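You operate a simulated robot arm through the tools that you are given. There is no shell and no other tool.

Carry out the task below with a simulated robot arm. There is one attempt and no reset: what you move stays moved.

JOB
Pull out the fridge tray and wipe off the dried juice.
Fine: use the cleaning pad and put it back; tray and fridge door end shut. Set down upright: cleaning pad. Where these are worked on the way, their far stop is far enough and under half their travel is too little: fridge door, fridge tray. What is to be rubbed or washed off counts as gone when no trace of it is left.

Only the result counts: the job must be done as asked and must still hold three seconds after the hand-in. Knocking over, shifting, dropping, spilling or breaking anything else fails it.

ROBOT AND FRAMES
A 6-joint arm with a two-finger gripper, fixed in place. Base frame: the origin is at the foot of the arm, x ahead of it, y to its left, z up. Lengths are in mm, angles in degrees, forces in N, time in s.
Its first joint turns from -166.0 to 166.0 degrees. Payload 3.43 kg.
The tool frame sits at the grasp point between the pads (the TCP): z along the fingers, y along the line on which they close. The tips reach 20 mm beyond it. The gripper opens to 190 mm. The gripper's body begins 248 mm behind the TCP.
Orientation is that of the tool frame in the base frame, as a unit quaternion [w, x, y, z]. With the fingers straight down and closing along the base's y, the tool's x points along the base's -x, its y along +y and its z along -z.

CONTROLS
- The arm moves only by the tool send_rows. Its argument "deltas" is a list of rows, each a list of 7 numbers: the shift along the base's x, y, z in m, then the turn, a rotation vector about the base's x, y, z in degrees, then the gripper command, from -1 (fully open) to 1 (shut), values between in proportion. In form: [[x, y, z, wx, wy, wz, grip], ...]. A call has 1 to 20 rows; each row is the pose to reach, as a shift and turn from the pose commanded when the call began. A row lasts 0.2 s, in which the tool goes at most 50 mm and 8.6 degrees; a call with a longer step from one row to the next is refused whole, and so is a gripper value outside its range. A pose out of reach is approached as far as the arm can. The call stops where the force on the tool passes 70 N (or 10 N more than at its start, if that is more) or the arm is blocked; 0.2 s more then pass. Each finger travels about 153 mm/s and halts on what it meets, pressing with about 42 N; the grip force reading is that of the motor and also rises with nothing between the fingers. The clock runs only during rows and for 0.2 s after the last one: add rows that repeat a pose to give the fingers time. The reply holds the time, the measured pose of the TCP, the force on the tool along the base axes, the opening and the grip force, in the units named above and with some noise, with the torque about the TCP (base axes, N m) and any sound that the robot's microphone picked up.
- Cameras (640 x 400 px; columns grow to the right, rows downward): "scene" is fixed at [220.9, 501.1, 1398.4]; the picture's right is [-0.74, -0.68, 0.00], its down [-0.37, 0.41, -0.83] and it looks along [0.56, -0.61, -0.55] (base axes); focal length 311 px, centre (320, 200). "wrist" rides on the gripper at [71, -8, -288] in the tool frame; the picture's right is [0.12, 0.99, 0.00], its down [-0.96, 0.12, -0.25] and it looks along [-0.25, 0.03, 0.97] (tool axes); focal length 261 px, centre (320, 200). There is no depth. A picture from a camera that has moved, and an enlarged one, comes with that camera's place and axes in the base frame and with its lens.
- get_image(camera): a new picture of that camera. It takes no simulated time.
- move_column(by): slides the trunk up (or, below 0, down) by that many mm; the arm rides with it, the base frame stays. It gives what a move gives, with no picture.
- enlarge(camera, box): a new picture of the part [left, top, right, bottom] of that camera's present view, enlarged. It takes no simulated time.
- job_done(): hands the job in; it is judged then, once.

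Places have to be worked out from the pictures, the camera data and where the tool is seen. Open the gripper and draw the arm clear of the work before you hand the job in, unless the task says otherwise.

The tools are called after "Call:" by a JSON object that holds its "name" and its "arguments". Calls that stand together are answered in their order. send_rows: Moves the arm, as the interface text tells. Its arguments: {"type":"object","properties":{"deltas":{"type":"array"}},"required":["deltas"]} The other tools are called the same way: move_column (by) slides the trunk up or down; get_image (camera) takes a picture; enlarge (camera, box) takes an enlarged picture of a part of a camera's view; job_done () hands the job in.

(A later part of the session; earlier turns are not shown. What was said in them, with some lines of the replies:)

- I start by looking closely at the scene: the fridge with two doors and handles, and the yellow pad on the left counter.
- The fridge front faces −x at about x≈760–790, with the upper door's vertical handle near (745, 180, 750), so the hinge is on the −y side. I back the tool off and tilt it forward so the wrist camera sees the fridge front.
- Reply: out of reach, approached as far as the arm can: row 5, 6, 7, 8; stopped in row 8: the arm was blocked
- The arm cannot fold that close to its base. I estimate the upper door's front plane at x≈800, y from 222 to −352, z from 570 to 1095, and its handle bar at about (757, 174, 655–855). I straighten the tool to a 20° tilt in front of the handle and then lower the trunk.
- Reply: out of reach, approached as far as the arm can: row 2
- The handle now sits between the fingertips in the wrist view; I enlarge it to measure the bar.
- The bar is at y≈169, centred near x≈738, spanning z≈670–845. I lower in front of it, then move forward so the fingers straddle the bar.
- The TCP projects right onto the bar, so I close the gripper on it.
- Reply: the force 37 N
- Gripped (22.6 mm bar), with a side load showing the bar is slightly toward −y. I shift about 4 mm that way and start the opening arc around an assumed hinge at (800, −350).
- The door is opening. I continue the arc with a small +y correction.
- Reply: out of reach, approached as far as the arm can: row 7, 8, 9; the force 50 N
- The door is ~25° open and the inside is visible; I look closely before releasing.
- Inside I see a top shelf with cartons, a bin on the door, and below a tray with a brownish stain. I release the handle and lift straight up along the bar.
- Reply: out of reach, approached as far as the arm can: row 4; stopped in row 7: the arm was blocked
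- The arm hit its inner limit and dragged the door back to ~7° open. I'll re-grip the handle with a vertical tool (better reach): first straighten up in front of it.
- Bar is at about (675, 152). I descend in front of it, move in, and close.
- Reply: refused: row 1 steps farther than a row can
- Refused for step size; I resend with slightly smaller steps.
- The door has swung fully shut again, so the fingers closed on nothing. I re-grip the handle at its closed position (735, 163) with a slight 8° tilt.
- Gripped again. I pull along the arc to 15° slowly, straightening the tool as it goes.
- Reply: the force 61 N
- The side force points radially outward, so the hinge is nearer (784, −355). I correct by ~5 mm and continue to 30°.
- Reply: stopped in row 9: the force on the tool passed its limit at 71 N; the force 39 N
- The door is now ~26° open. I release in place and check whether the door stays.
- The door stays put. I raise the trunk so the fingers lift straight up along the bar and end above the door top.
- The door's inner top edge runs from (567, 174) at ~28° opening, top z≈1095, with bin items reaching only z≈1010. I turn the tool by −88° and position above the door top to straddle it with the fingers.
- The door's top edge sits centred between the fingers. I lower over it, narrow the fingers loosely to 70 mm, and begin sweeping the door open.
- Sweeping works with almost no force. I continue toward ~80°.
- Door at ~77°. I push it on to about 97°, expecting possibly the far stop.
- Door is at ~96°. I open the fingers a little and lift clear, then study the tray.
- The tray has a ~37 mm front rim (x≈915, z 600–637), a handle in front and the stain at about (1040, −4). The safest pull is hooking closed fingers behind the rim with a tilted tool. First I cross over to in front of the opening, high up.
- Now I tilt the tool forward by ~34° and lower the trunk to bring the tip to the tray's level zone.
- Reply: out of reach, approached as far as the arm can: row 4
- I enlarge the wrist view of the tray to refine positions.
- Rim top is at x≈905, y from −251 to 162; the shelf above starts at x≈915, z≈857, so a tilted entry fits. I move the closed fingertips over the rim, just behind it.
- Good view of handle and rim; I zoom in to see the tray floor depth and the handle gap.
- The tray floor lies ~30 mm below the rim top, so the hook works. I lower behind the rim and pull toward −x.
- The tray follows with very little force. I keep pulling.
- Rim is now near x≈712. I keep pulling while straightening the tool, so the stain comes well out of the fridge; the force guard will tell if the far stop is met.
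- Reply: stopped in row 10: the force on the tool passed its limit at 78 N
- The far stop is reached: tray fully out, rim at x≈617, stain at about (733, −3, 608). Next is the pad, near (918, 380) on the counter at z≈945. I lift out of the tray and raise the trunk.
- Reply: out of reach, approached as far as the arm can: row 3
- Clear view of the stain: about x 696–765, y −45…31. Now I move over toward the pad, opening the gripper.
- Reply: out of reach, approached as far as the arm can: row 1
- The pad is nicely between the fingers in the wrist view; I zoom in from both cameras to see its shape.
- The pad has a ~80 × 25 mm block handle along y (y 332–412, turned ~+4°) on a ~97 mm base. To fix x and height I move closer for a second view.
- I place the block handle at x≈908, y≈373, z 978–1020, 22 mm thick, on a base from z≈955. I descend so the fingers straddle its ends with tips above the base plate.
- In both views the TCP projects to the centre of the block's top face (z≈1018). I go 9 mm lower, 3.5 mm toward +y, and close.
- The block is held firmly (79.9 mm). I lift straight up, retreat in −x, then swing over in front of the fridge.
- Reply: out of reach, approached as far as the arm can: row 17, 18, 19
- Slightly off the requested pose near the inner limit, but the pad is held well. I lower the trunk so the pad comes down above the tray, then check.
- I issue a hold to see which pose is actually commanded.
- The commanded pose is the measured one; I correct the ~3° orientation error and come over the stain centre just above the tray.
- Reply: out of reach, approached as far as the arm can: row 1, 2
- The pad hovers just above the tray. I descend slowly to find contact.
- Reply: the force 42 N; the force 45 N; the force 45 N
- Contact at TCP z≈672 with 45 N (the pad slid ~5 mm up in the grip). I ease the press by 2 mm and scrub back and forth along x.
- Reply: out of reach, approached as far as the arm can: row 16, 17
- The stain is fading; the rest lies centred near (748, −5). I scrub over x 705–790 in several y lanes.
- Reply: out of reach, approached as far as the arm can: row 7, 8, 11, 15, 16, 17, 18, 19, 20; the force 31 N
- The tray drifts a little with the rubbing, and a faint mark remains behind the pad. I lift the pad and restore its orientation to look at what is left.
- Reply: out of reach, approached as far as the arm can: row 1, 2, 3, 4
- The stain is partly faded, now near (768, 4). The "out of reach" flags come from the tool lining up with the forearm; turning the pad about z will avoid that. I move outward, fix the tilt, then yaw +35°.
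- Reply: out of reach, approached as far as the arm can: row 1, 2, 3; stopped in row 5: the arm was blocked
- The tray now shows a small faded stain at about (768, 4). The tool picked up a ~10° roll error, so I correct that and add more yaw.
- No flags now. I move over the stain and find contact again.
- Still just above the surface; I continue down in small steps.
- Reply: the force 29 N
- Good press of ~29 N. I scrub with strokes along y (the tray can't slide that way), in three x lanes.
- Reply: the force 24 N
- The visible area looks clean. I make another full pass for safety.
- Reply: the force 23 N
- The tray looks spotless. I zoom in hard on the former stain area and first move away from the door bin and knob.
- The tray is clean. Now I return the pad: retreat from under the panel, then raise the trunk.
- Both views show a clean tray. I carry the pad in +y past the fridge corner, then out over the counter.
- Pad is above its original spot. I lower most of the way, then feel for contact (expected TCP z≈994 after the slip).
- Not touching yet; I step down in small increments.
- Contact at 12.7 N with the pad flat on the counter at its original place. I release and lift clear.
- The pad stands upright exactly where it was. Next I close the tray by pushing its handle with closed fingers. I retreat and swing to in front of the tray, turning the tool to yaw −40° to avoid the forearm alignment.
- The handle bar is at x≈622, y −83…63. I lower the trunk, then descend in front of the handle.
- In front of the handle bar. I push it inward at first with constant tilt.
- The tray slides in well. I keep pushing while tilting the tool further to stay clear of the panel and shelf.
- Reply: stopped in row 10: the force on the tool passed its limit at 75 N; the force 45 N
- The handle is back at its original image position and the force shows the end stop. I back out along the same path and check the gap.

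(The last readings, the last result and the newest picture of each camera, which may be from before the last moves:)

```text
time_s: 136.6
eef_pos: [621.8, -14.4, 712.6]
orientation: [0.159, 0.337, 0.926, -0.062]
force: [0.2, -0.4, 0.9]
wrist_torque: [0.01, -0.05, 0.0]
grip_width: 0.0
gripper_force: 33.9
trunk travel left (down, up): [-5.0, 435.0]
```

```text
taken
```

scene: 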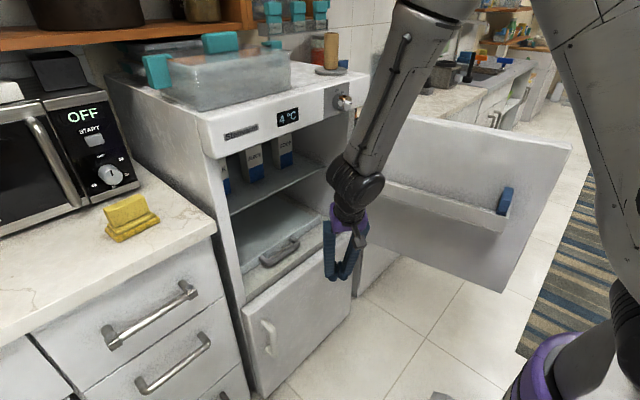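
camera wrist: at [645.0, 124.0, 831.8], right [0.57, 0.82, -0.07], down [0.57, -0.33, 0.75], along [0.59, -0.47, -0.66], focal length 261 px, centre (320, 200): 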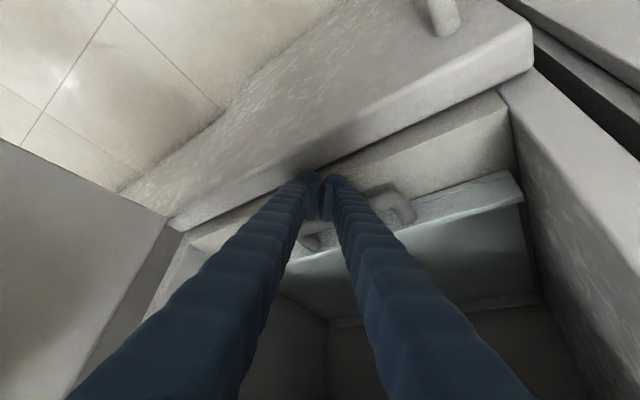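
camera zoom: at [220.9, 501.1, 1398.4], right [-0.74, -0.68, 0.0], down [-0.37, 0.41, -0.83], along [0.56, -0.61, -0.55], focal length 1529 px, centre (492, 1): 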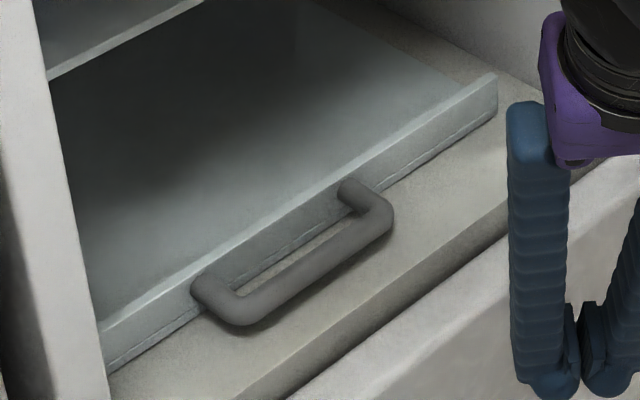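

The tray is exactly as shut as at the start. Now the door: I raise the trunk, then return to the same straddle pose over the door top, vertical with yaw +10°.

Call:
{"name": "move_column", "arguments": {"by": 430}}

Call:
{"name": "send_rows", "arguments": {"deltas": [[-0.0, 0.0, 0.02, 0, 0, 0, 1], [-0.0, 0.0, 0.04, 0.6, 2, 5, 0.6], [-0.02, -0.036, 0.04, 1.2, 4, 10, 0.3], [-0.04, -0.073, 0.04, 1.7, 5.9, 15, 0.1], [-0.06, -0.11, 0.04, 2.3, 7.8, 20, 0.05], [-0.08, -0.146, 0.04, 2.9, 9.8, 25, 0.05], [-0.1, -0.182, 0.04, 3.5, 11.8, 30, 0.05], [-0.12, -0.219, 0.04, 4.0, 13.8, 35, 0.05], [-0.14, -0.256, 0.04, 4.6, 15.8, 40, 0.05], [-0.16, -0.292, 0.04, 5.2, 17.7, 45, 0.05], [-0.175, -0.328, 0.04, 5.7, 19.5, 49.5, 0.05], [-0.185, -0.364, 0.04, 5.7, 19.5, 49.5, 0.05], [-0.185, -0.364, 0.04, 5.7, 19.5, 49.5, 0.05]]}}

Call:
{"name": "get_image", "arguments": {"camera": "wrist"}}

Call:
{"name": "get_image", "arguments": {"camera": "scene"}}

```text
refused: 430 is not a number from -400 to 400
```

```text
time_s: 138.3
eef_pos: [517.9, -193.6, 751.6]
orientation: [0.058, 0.071, 0.996, -0.023]
force: [10.4, 65.6, 1.1]
wrist_torque: [-7.78, 1.32, 0.2]
grip_width: 70.2
gripper_force: 0.0
trunk travel left (down, up): [-5.0, 435.0]
stopped in row 8: the force on the tool passed its limit at 108 N (the readings are from after the stop); the commanded pose is now the measured one
```

```text
taken
camera wrist: at [414.5, -176.6, 1029.8], right [0.03, 1.0, -0.05], down [0.93, -0.01, 0.36], along [0.36, -0.06, -0.93], focal length 261 px, centre (320, 200)
```

wrist: 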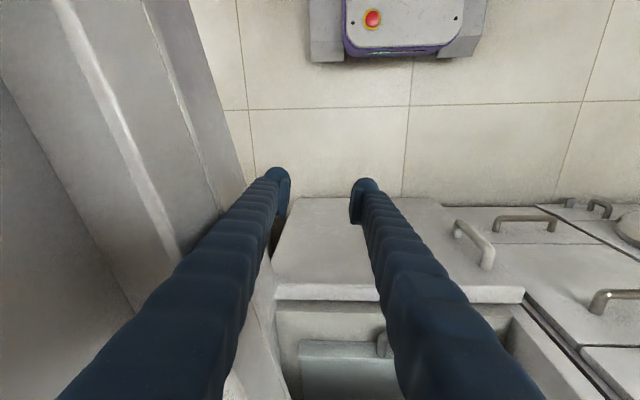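

```text
taken
```

scene: 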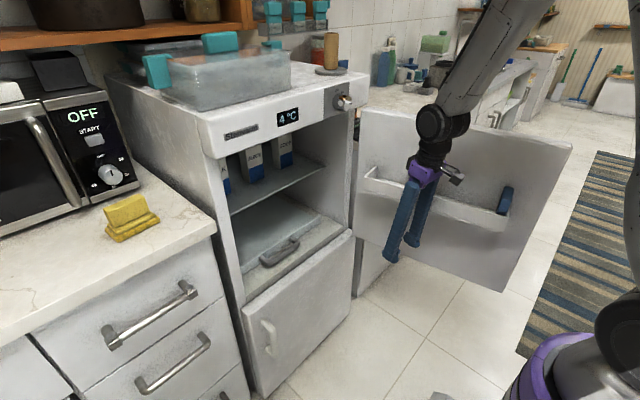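

The trunk move was refused (limit 400), so the arm swung at low height and its hand bumped the door bin; the blue item is still in place. I back off toward +y first and check.

Call:
{"name": "send_rows", "arguments": {"deltas": [[0.003, 0.02, 0, 0, 0, 0, 0.26], [0.01, 0.05, 0, 0, 0, 0, 0.26], [0.02, 0.09, 0, 0, 0, 0, 0.26], [0.03, 0.12, 0, 0, 0, 0, 0.26]]}}

Call:
{"name": "enlarge", "arguments": {"camera": "scene", "box": [340, 100, 580, 300]}}

Call:
{"name": "get_image", "arguments": {"camera": "wrist"}}

```text
time_s: 139.3
eef_pos: [548.2, -78.1, 753.2]
orientation: [0.06, 0.072, 0.995, -0.022]
force: [-0.3, -0.4, -0.3]
wrist_torque: [0.07, -0.06, -0.02]
grip_width: 70.1
gripper_force: 0.2
trunk travel left (down, up): [-5.0, 435.0]
```

```text
2.00 times, centred on (460, 200) of scene
camera zoom: at [220.9, 501.1, 1398.4], right [-0.74, -0.68, 0.0], down [-0.37, 0.41, -0.83], along [0.56, -0.61, -0.55], focal length 621 px, centre (40, 200)
```

zoom: 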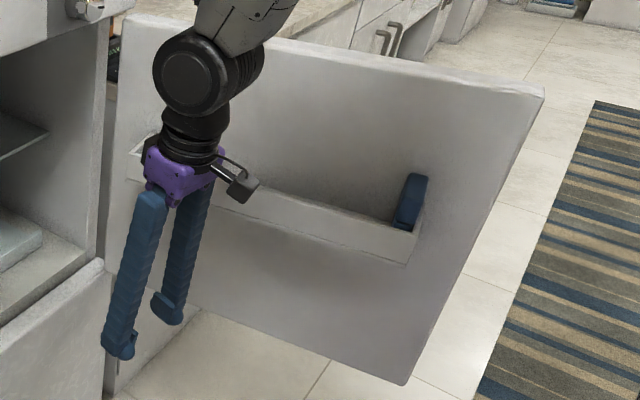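

```text
taken
camera wrist: at [443.4, -60.5, 1029.9], right [0.03, 1.0, -0.05], down [0.93, -0.01, 0.36], along [0.36, -0.06, -0.93], focal length 261 px, centre (320, 200)
```

wrist: 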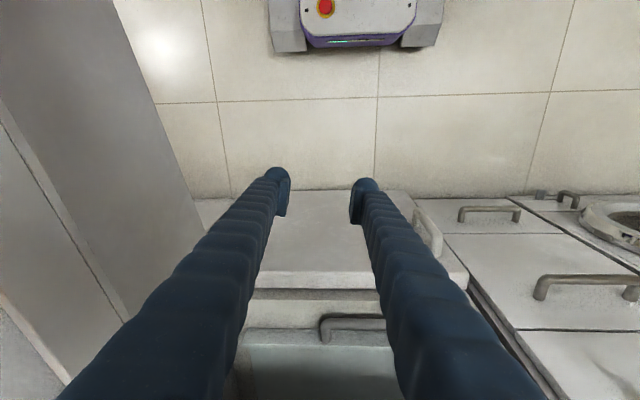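

The item in the bin is undisturbed. Now I raise the trunk by 390 alone and check the result.

Call:
{"name": "move_column", "arguments": {"by": 390}}

Call:
{"name": "get_image", "arguments": {"camera": "wrist"}}

Call:
{"name": "get_image", "arguments": {"camera": "scene"}}

```text
time_s: 143.0
eef_pos: [547.4, -77.4, 1142.3]
orientation: [0.06, 0.072, 0.995, -0.022]
force: [-0.3, 0.1, 0.3]
wrist_torque: [0.0, -0.02, 0.0]
grip_width: 70.4
gripper_force: 0.0
trunk travel left (down, up): [-395.0, 45.0]
```

```text
taken
camera wrist: at [443.6, -60.6, 1419.8], right [0.03, 1.0, -0.05], down [0.93, -0.01, 0.36], along [0.36, -0.06, -0.93], focal length 261 px, centre (320, 200)
```

wrist: 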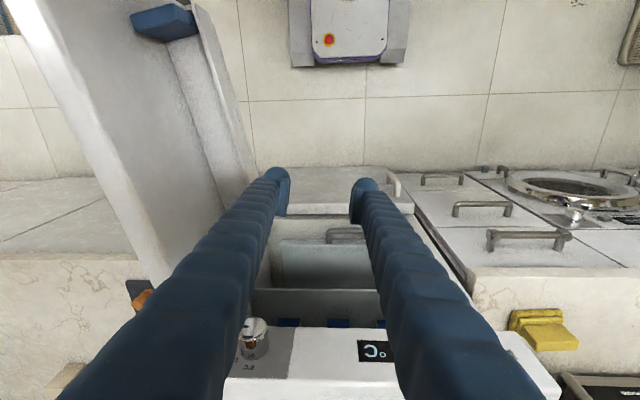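

```text
taken
```

scene: 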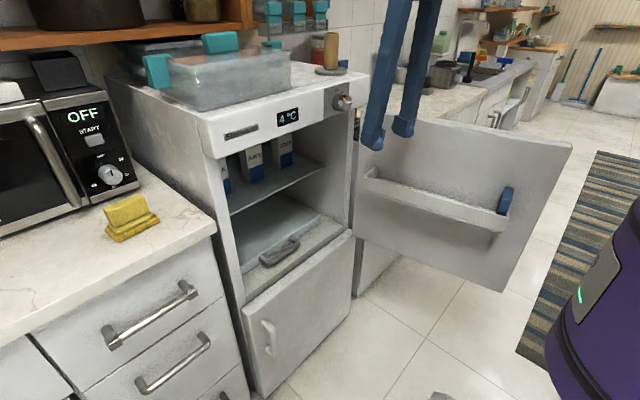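

Door top centreline passes about (510, −378) to (372, −393), i.e. ~96° open. I raise, go vertical with yaw 6°, and move above the door at (445, −383).

Call:
{"name": "send_rows", "arguments": {"deltas": [[0, 0, 0.03, 0.4, 1.4, 2.8, 0.15], [0, 0, 0.05, 0.9, 2.8, 5.7, 0.05], [-0.012, -0.038, 0.05, 1.3, 4.2, 8.5, 0.05], [-0.025, -0.076, 0.05, 1.7, 5.6, 11.3, 0.05], [-0.038, -0.114, 0.05, 2.17, 7.0, 14.2, 0.05], [-0.051, -0.152, 0.05, 2.17, 7.0, 14.2, 0.05], [-0.064, -0.19, 0.05, 2.17, 7.0, 14.2, 0.05], [-0.077, -0.228, 0.05, 2.17, 7.0, 14.2, 0.05], [-0.09, -0.267, 0.05, 2.17, 7.0, 14.2, 0.05], [-0.102, -0.306, 0.05, 2.17, 7.0, 14.2, 0.05], [-0.102, -0.306, 0.05, 2.17, 7.0, 14.2, 0.05]]}}

Call:
{"name": "get_image", "arguments": {"camera": "wrist"}}

```text
time_s: 145.4
eef_pos: [444.8, -383.0, 1193.3]
orientation: [0.0, -0.053, 0.999, -0.001]
force: [0.0, -0.6, 0.1]
wrist_torque: [-0.02, 0.02, -0.04]
grip_width: 90.4
gripper_force: 0.1
trunk travel left (down, up): [-395.0, 45.0]
```

```text
taken
camera wrist: at [375.1, -398.5, 1481.1], right [-0.22, 0.98, 0.0], down [0.94, 0.21, 0.25], along [0.24, 0.05, -0.97], focal length 261 px, centre (320, 200)
```

wrist: 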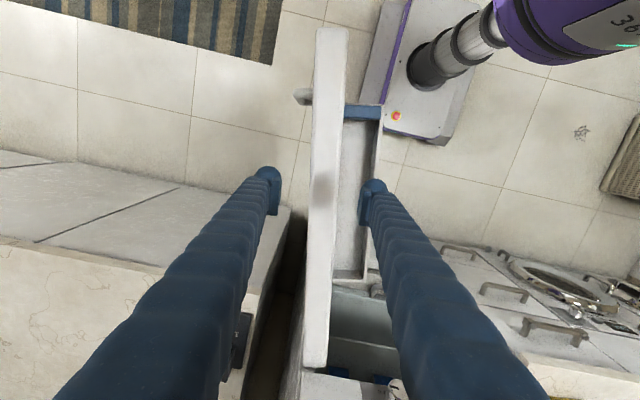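

Door edge is centred between the fingers. I lower around it, narrow loosely, and start sweeping it closed.

Call:
{"name": "send_rows", "arguments": {"deltas": [[0, 0, -0.04, 0, 0, 0, 0.05], [0, 0, -0.08, 0, 0, 0, 0.05], [0, 0, -0.115, 0, 0, 0, 0.05], [0, 0, -0.123, 0, 0, 0, 0.26], [-0.0085, 0.017, -0.123, 0, 0, 0, 0.26], [-0.009, 0.0292, -0.123, 0, 0, 0, 0.26], [-0.009, 0.0415, -0.123, 0, 0, -2, 0.26], [-0.0088, 0.0538, -0.123, 0, 0, -4, 0.26], [-0.008, 0.066, -0.123, 0, 0, -6, 0.26], [-0.0068, 0.0782, -0.123, 0, 0, -8, 0.26], [-0.005, 0.0903, -0.123, 0, 0, -10, 0.26], [-0.0032, 0.1024, -0.123, 0, 0, -12, 0.26], [-0.0005, 0.1144, -0.123, 0, 0, -14, 0.26], [0.0022, 0.1264, -0.123, 0, 0, -16, 0.26], [0.0057, 0.1382, -0.123, 0, 0, -18, 0.26], [0.0092, 0.1499, -0.123, 0, 0, -20, 0.26], [0.0135, 0.1614, -0.123, 0, 0, -22, 0.26], [0.0178, 0.1728, -0.123, 0, 0, -24, 0.26]]}}

Call:
{"name": "get_image", "arguments": {"camera": "wrist"}}

Call:
{"name": "get_image", "arguments": {"camera": "scene"}}

```text
time_s: 149.2
eef_pos: [463.1, -210.3, 1070.6]
orientation: [0.0, 0.158, 0.988, 0.0]
force: [0.3, 0.0, 0.2]
wrist_torque: [-0.02, 0.02, -0.06]
grip_width: 70.1
gripper_force: 0.1
trunk travel left (down, up): [-395.0, 45.0]
```

```text
taken
camera wrist: at [394.0, -196.0, 1357.7], right [0.2, 0.98, 0.0], down [0.95, -0.19, 0.25], along [0.24, -0.05, -0.97], focal length 261 px, centre (320, 200)
```

wrist: 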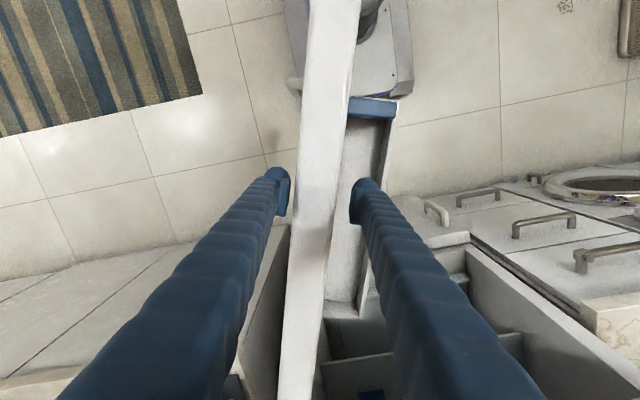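

```text
taken
```

scene: 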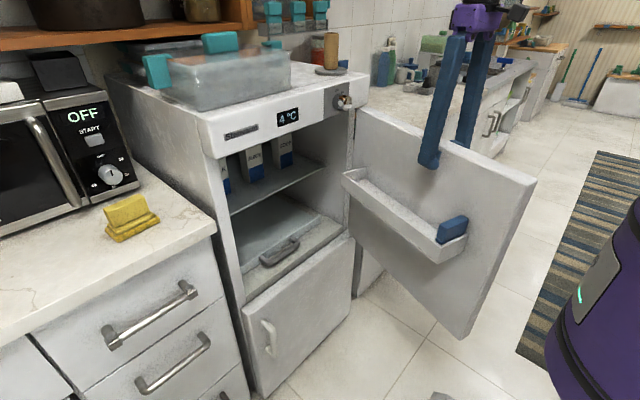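

Closing nicely. I continue down to ~36°.

Call:
{"name": "send_rows", "arguments": {"deltas": [[0.005, 0.011, 0, 0, 0, -2, 0.26], [0.01, 0.0223, 0, 0, 0, -4, 0.26], [0.0136, 0.0342, 0, 0, 0, -6, 0.26], [0.0172, 0.046, 0, 0, 0, -8, 0.26], [0.0217, 0.0577, 0, 0, 0, -10, 0.26], [0.0262, 0.0694, 0, 0, 0, -12, 0.26], [0.0296, 0.0823, 0, 0, 0, -14, 0.26], [0.033, 0.0953, 0, 0, 0, -16, 0.26], [0.0374, 0.1083, 0, 0, 0, -18, 0.26], [0.0418, 0.1213, 0, 0, 0, -20, 0.26], [0.0473, 0.1341, 0, 0, 0, -22, 0.26], [0.0529, 0.1469, 0, 0, 0, -24, 0.26], [0.0595, 0.1597, 0, 0, 0, -26, 0.26], [0.0662, 0.1724, 0, 0, 0, -28, 0.26], [0.074, 0.1848, 0, 0, 0, -30, 0.26], [0.0819, 0.1973, 0, 0, 0, -32, 0.26], [0.0909, 0.2094, 0, 0, 0, -34, 0.26], [0.0998, 0.2215, 0, 0, 0, -36, 0.26]]}}

Call:
{"name": "get_image", "arguments": {"camera": "wrist"}}

Call:
{"name": "get_image", "arguments": {"camera": "scene"}}

```text
time_s: 153.0
eef_pos: [564.5, 10.8, 1070.2]
orientation: [-0.001, 0.455, 0.89, -0.001]
force: [-0.5, -0.3, -0.6]
wrist_torque: [-0.04, 0.0, 0.0]
grip_width: 70.4
gripper_force: 0.1
trunk travel left (down, up): [-395.0, 45.0]
```

```text
taken
camera wrist: at [516.1, 63.5, 1357.3], right [0.73, 0.68, 0.0], down [0.66, -0.71, 0.25], along [0.17, -0.18, -0.97], focal length 261 px, centre (320, 200)
```

wrist: 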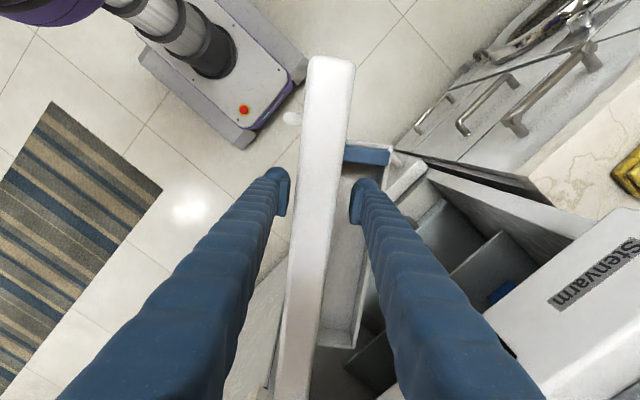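

```text
taken
```

scene: 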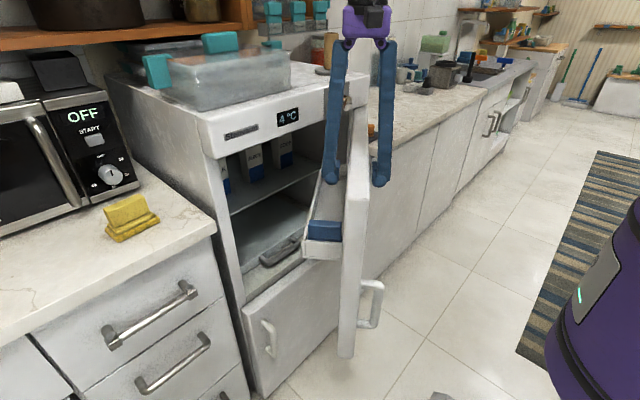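

I continue to ~20°, moving outward along the door edge.

Call:
{"name": "send_rows", "arguments": {"deltas": [[0.0093, 0.0118, 0, 0, 0, -2, 0.26], [0.0193, 0.0234, 0, 0, 0, -4, 0.26], [0.0305, 0.0345, 0, 0, 0, -6, 0.26], [0.0416, 0.0456, 0, 0, 0, -8, 0.26], [0.0518, 0.0606, 0, 0, 0, -10, 0.26], [0.062, 0.0756, 0, 0, 0, -12, 0.26], [0.074, 0.09, 0, 0, 0, -14, 0.26], [0.0856, 0.1046, 0, 0, 0, -16, 0.26]]}}

Call:
{"name": "get_image", "arguments": {"camera": "wrist"}}

Call:
{"name": "get_image", "arguments": {"camera": "scene"}}

```text
time_s: 154.8
eef_pos: [649.9, 115.0, 1069.1]
orientation: [0.001, 0.574, 0.819, -0.001]
force: [0.6, -0.4, -0.5]
wrist_torque: [-0.05, 0.07, 0.0]
grip_width: 70.4
gripper_force: 0.1
trunk travel left (down, up): [-395.0, 45.0]
```

```text
taken
camera wrist: at [618.2, 179.0, 1356.7], right [0.89, 0.45, 0.0], down [0.44, -0.87, 0.25], along [0.11, -0.22, -0.97], focal length 261 px, centre (320, 200)
```

wrist: 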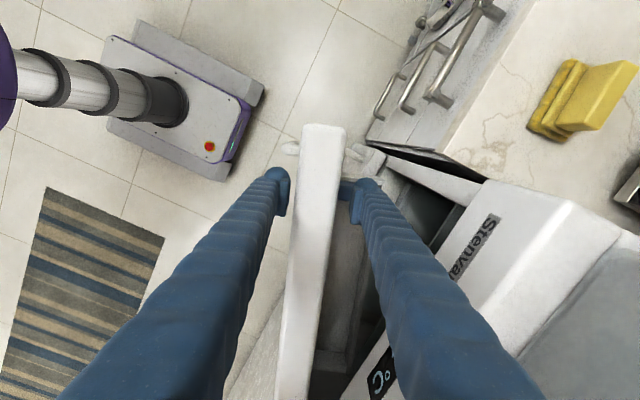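

```text
taken
```

scene: 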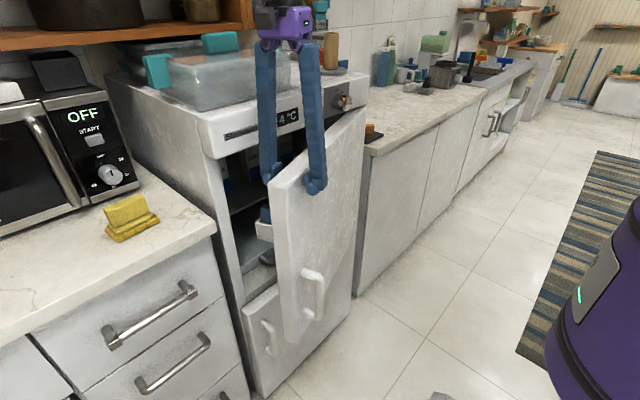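

Door at ~22°. I open, lift out, and move to the outside front of the door with closed fingers, turning back to yaw 0.

Call:
{"name": "send_rows", "arguments": {"deltas": [[0, 0, 0, 0, 0, 0, 0.05], [0, 0, 0.04, 0, 0, 0, 0.05], [0, 0, 0.08, 0, 0, 0, 0.05], [0, 0, 0.11, 0, 0, 0, 0.05]]}}

Call:
{"name": "send_rows", "arguments": {"deltas": [[-0.01, -0.005, 0, 0, 0, 8, 0.5], [-0.02, -0.01, 0, 0, 0, 16, 1], [-0.03, -0.015, 0, 0, 0, 24, 1], [-0.04, -0.02, 0, 0, 0, 32, 1], [-0.05, -0.025, 0, 0, 0, 40, 1], [-0.06, -0.03, 0, 0, 0, 48, 1], [-0.07, -0.035, 0, 0, 0, 56, 1], [-0.08, -0.04, 0, 0, 0, 63, 1], [-0.09, -0.045, 0, 0, 0, 70, 1], [-0.1, -0.05, 0, 0, 0, 70, 1]]}}

Call:
{"name": "get_image", "arguments": {"camera": "wrist"}}

Call:
{"name": "get_image", "arguments": {"camera": "scene"}}

```text
time_s: 155.8
eef_pos: [648.7, 114.2, 1181.4]
orientation: [0.001, 0.574, 0.819, -0.002]
force: [-0.3, 0.5, 1.1]
wrist_torque: [-0.02, -0.08, -0.01]
grip_width: 90.2
gripper_force: 0.0
trunk travel left (down, up): [-395.0, 45.0]
```

```text
time_s: 158.0
eef_pos: [548.2, 64.0, 1180.4]
orientation: [-0.001, 0.0, 1.0, 0.0]
force: [-0.9, 0.1, 0.3]
wrist_torque: [0.01, -0.03, 0.02]
grip_width: 0.1
gripper_force: 35.1
trunk travel left (down, up): [-395.0, 45.0]
```

```text
taken
camera wrist: at [477.6, 57.0, 1467.8], right [-0.12, 0.99, 0.0], down [0.96, 0.12, 0.25], along [0.25, 0.03, -0.97], focal length 261 px, centre (320, 200)
```

wrist: 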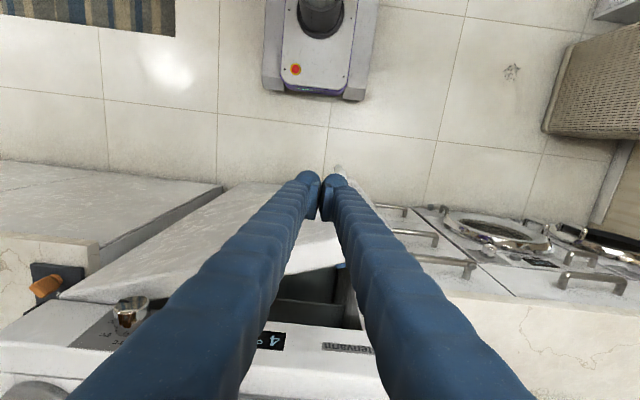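

```text
taken
```

scene: 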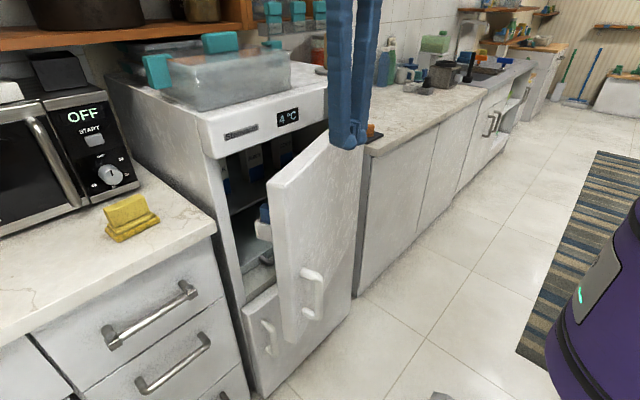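

The handle bar is near (545, 110), so I shift to y≈30 for clearance before lowering the trunk in front of the door.

Call:
{"name": "send_rows", "arguments": {"deltas": [[0, -0.02, 0, 0, 0, 0, 1], [0, -0.036, 0, 0, 0, 0, 1], [0, -0.036, 0, 0, 0, 0, 1]]}}

Call:
{"name": "move_column", "arguments": {"by": -340}}

Call:
{"name": "get_image", "arguments": {"camera": "wrist"}}

Call:
{"name": "get_image", "arguments": {"camera": "scene"}}

```text
time_s: 158.8
eef_pos: [548.2, 28.5, 1180.7]
orientation: [0.0, 0.002, 1.0, -0.001]
force: [-0.2, 0.0, 0.0]
wrist_torque: [-0.04, 0.02, 0.0]
grip_width: 0.0
gripper_force: 34.0
trunk travel left (down, up): [-395.0, 45.0]
```

```text
time_s: 162.2
eef_pos: [547.8, 28.3, 840.3]
orientation: [-0.001, 0.001, 1.0, -0.001]
force: [-0.1, 0.0, -0.1]
wrist_torque: [-0.01, -0.01, 0.02]
grip_width: 0.0
gripper_force: 34.0
trunk travel left (down, up): [-55.0, 385.0]
```

```text
taken
camera wrist: at [477.4, 21.3, 1127.5], right [-0.12, 0.99, 0.0], down [0.96, 0.11, 0.25], along [0.25, 0.03, -0.97], focal length 261 px, centre (320, 200)
```

wrist: 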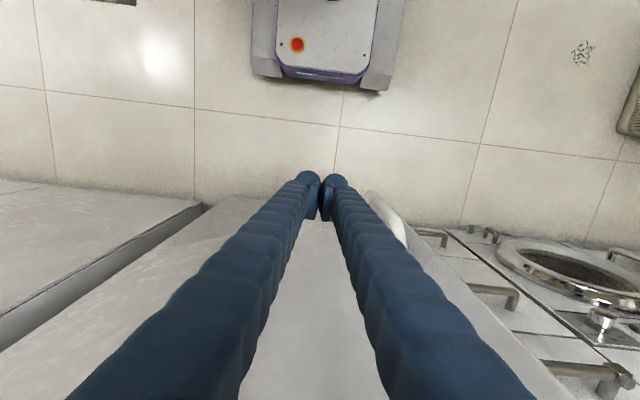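

```text
taken
```

scene: 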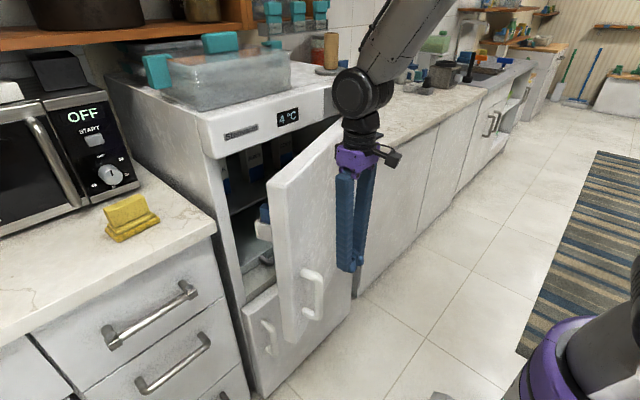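

I push the door shut with the fingertips, tilting the tool back as it advances to stay clear of the panel.

Call:
{"name": "send_rows", "arguments": {"deltas": [[0.015, 0, 0, 0, -2, 0, 1], [0.03, 0, 0, 0, -4, 0, 1], [0.045, 0, 0, 0, -5, 0, 1], [0.06, 0, 0, 0, -6, 0, 1], [0.075, 0, 0, 0, -7, 0, 1], [0.09, 0, 0, 0, -8, 0, 1], [0.105, 0, 0, 0, -9, 0, 1], [0.12, 0, 0, 0, -10, 0, 1], [0.135, 0, 0, 0, -11, 0, 1], [0.15, 0, 0, 0, -12, 0, 1]]}}

Call:
{"name": "get_image", "arguments": {"camera": "scene"}}

Call:
{"name": "get_image", "arguments": {"camera": "wrist"}}

```text
time_s: 164.3
eef_pos: [699.7, 28.9, 840.5]
orientation: [0.105, 0.0, 0.994, -0.001]
force: [0.3, 0.1, 0.1]
wrist_torque: [-0.01, 0.01, 0.0]
grip_width: 0.0
gripper_force: 34.5
trunk travel left (down, up): [-55.0, 385.0]
```

```text
taken
```

scene: 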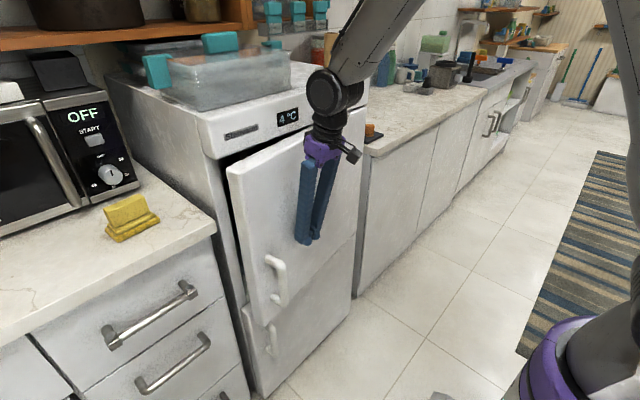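

```text
taken
camera wrist: at [569.9, 20.8, 1106.1], right [-0.12, 0.99, -0.03], down [0.89, 0.11, 0.44], along [0.44, 0.03, -0.9], focal length 261 px, centre (320, 200)
```

wrist: 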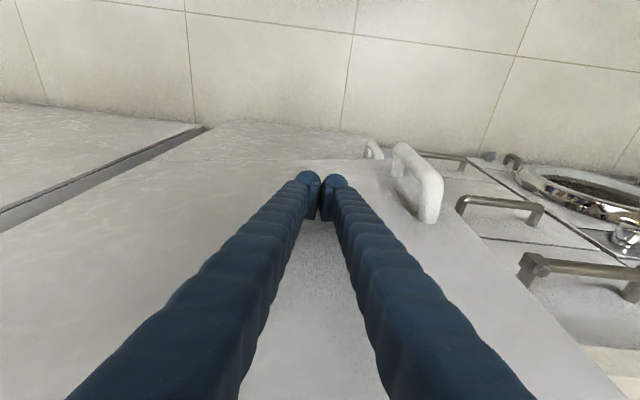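

Almost there. I push the remaining ~80 mm gently until contact force shows it is shut.

Call:
{"name": "send_rows", "arguments": {"deltas": [[0.012, 0, 0, 0, -0.5, 0, 1], [0.024, 0, 0, 0, -1, 0, 1], [0.036, 0, 0, 0, -1.5, 0, 1], [0.046, 0, 0, 0, -2, 0, 1], [0.054, 0, 0, 0, -2, 0, 1], [0.062, 0, 0, 0, -2, 0, 1], [0.068, 0, 0, 0, -2, 0, 1], [0.073, 0, 0, 0, -2, 0, 1], [0.078, 0, 0, 0, -2, 0, 1], [0.082, 0, 0, 0, -2, 0, 1]]}}

Call:
{"name": "get_image", "arguments": {"camera": "scene"}}

Call:
{"name": "enlarge", "arguments": {"camera": "scene", "box": [190, 80, 390, 400]}}

```text
time_s: 166.1
eef_pos: [754.5, 27.9, 836.0]
orientation: [0.112, 0.001, 0.994, -0.001]
force: [-22.3, -0.1, 7.6]
wrist_torque: [-0.01, -0.11, 0.03]
grip_width: 6.1
gripper_force: 34.3
trunk travel left (down, up): [-55.0, 385.0]
stopped in row 8: the force on the tool passed its limit at 75 N (the readings are from after the stop); the commanded pose is now the measured one
```

```text
taken
```

scene: 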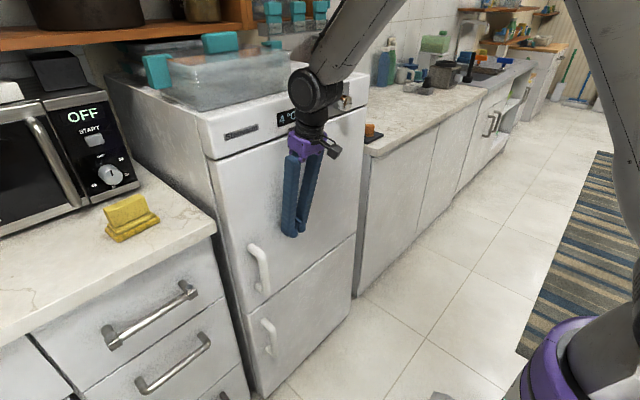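

```text
1.25 times, centred on (290, 240) of scene
camera zoom: at [220.9, 501.1, 1398.4], right [-0.74, -0.68, 0.0], down [-0.37, 0.41, -0.83], along [0.56, -0.61, -0.55], focal length 388 px, centre (358, 150)
```

zoom: 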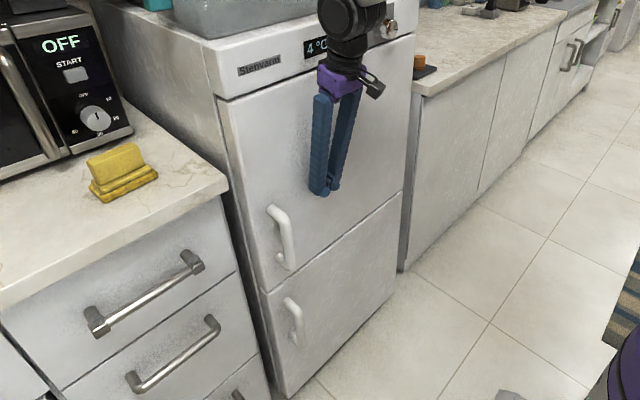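

The door is shut, matching the starting picture. I back away, open the gripper, and confirm it stays shut.

Call:
{"name": "send_rows", "arguments": {"deltas": [[-0.02, 0, 0, 0, 1, 0, 1], [-0.05, 0, 0, 0, 3, 0, 1], [-0.09, 0, 0, 0, 6, 0, 0.5], [-0.13, 0, 0, 0, 9, 0, 0], [-0.17, 0, 0, 0, 12, 0, -0.5], [-0.19, 0, 0.02, 0, 12.8, 0, -1], [-0.19, 0, 0.02, 0, 12.8, 0, -1], [-0.19, 0, 0.02, 0, 12.8, 0, -1]]}}

Call:
{"name": "get_image", "arguments": {"camera": "scene"}}

Call:
{"name": "enlarge", "arguments": {"camera": "scene", "box": [195, 100, 295, 230]}}

Call:
{"name": "get_image", "arguments": {"camera": "wrist"}}

```text
time_s: 167.9
eef_pos: [569.4, 28.8, 857.0]
orientation: [0.003, 0.001, 1.0, -0.001]
force: [0.0, 0.4, 0.0]
wrist_torque: [0.01, 0.02, -0.04]
grip_width: 190.1
gripper_force: 0.1
trunk travel left (down, up): [-55.0, 385.0]
```

```text
taken
```

scene: 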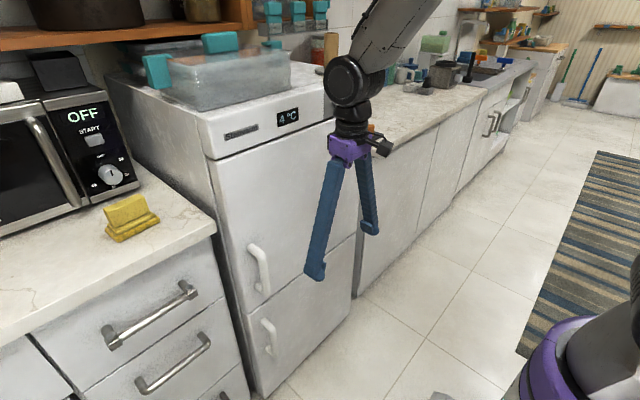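

```text
3.08 times, centred on (245, 165) of scene
camera zoom: at [220.9, 501.1, 1398.4], right [-0.74, -0.68, 0.0], down [-0.37, 0.41, -0.83], along [0.56, -0.61, -0.55], focal length 956 px, centre (551, 308)
```

zoom: 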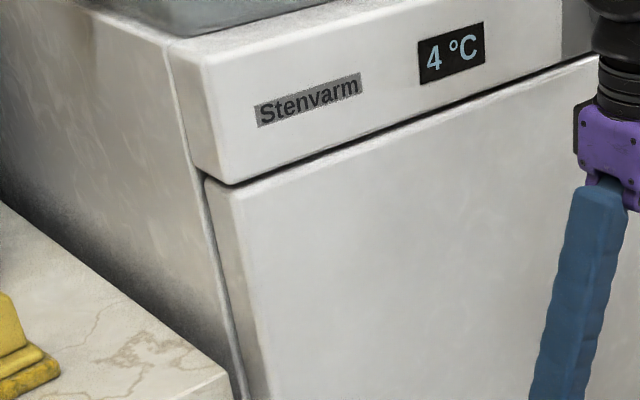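

```text
taken
camera wrist: at [498.0, 21.3, 1143.9], right [-0.12, 0.99, 0.0], down [0.96, 0.11, 0.25], along [0.25, 0.03, -0.97], focal length 261 px, centre (320, 200)
```

wrist: 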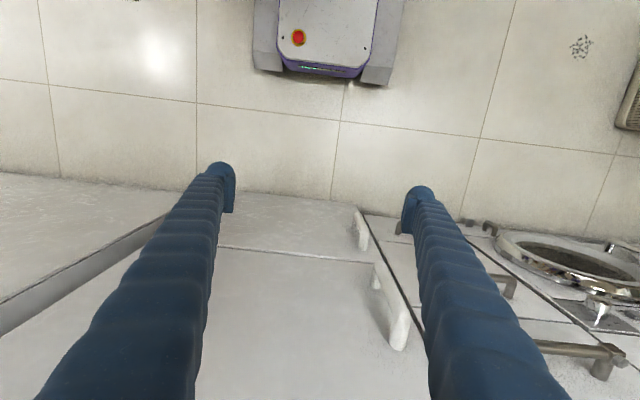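

Everything looks as at the start, minus the stain. I hold a moment and compare the door seam once more before handing in.

Call:
{"name": "send_rows", "arguments": {"deltas": [[-0.02, 0, 0.03, 0, 0, 0, -1], [-0.02, 0, 0.06, 0, 0, 0, -1], [-0.02, 0, 0.08, 0, 0, 0, -1], [-0.02, 0, 0.08, 0, 0, 0, -1], [-0.02, 0, 0.08, 0, 0, 0, -1], [-0.02, 0, 0.08, 0, 0, 0, -1]]}}

Call:
{"name": "enlarge", "arguments": {"camera": "scene", "box": [190, 80, 390, 400]}}

Call:
{"name": "enlarge", "arguments": {"camera": "scene", "box": [80, 150, 240, 260]}}

```text
time_s: 169.3
eef_pos: [549.1, 27.2, 936.8]
orientation: [0.002, 0.001, 1.0, -0.001]
force: [0.3, -0.1, -0.9]
wrist_torque: [0.01, -0.03, -0.03]
grip_width: 190.3
gripper_force: 0.1
trunk travel left (down, up): [-55.0, 385.0]
```

```text
1.25 times, centred on (290, 240) of scene
camera zoom: at [220.9, 501.1, 1398.4], right [-0.74, -0.68, 0.0], down [-0.37, 0.41, -0.83], along [0.56, -0.61, -0.55], focal length 388 px, centre (358, 150)
```

zoom: 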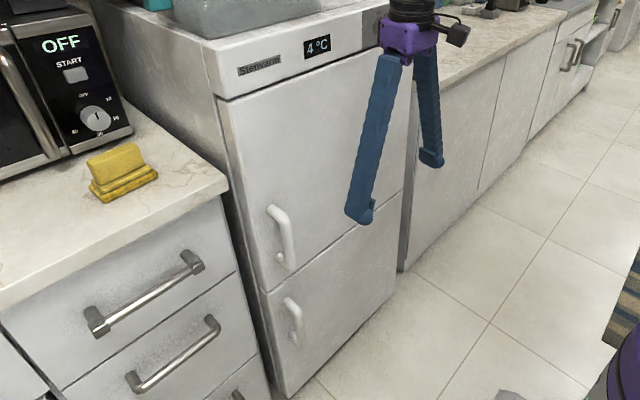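

```text
3.64 times, centred on (160, 205) of scene
camera zoom: at [220.9, 501.1, 1398.4], right [-0.74, -0.68, 0.0], down [-0.37, 0.41, -0.83], along [0.56, -0.61, -0.55], focal length 1129 px, centre (902, 182)
```

zoom: 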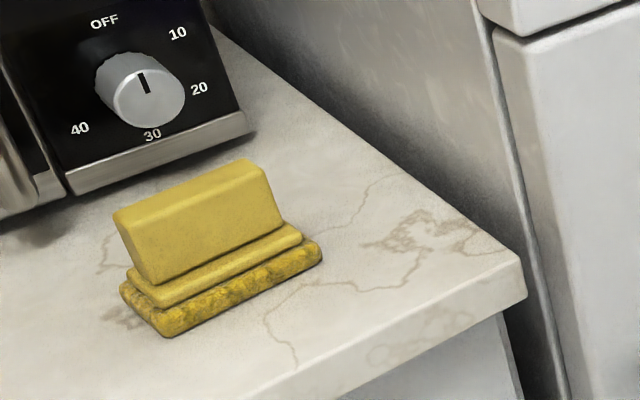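

The door seam and handle match the starting view, the pad stands upright at its original place, the tray was shut and clean, and the open gripper is clear of everything. I hand the job in.

Call:
{"name": "job_done", "arguments": {}}

```text
The job is handed in.
```

The dried juice is wiped off the fridge tray. The tray and the fridge door are shut again, and the job is handed in.

- **Tray:** I pulled it out to its far stop and scrubbed it with the cleaning pad until no trace showed in close-up pictures. I then pushed it back until it sat exactly as it had at the start.
- **Door:** I opened it to about 96° and closed it at the end. It still matched the starting view after I backed the arm away.
- **Cleaning pad:** It stands upright on the counter within a few millimetres of where it was.
- **Arm:** The gripper is open and clear of the fridge and counter.

**Bump:** I sent an arm move together with a trunk move that was refused. The arm swung at low height and the hand hit the storage bin on the inside of the door. The force reached 108 N before the arm stopped. The blue item in the bin and the door looked undisturbed afterwards.
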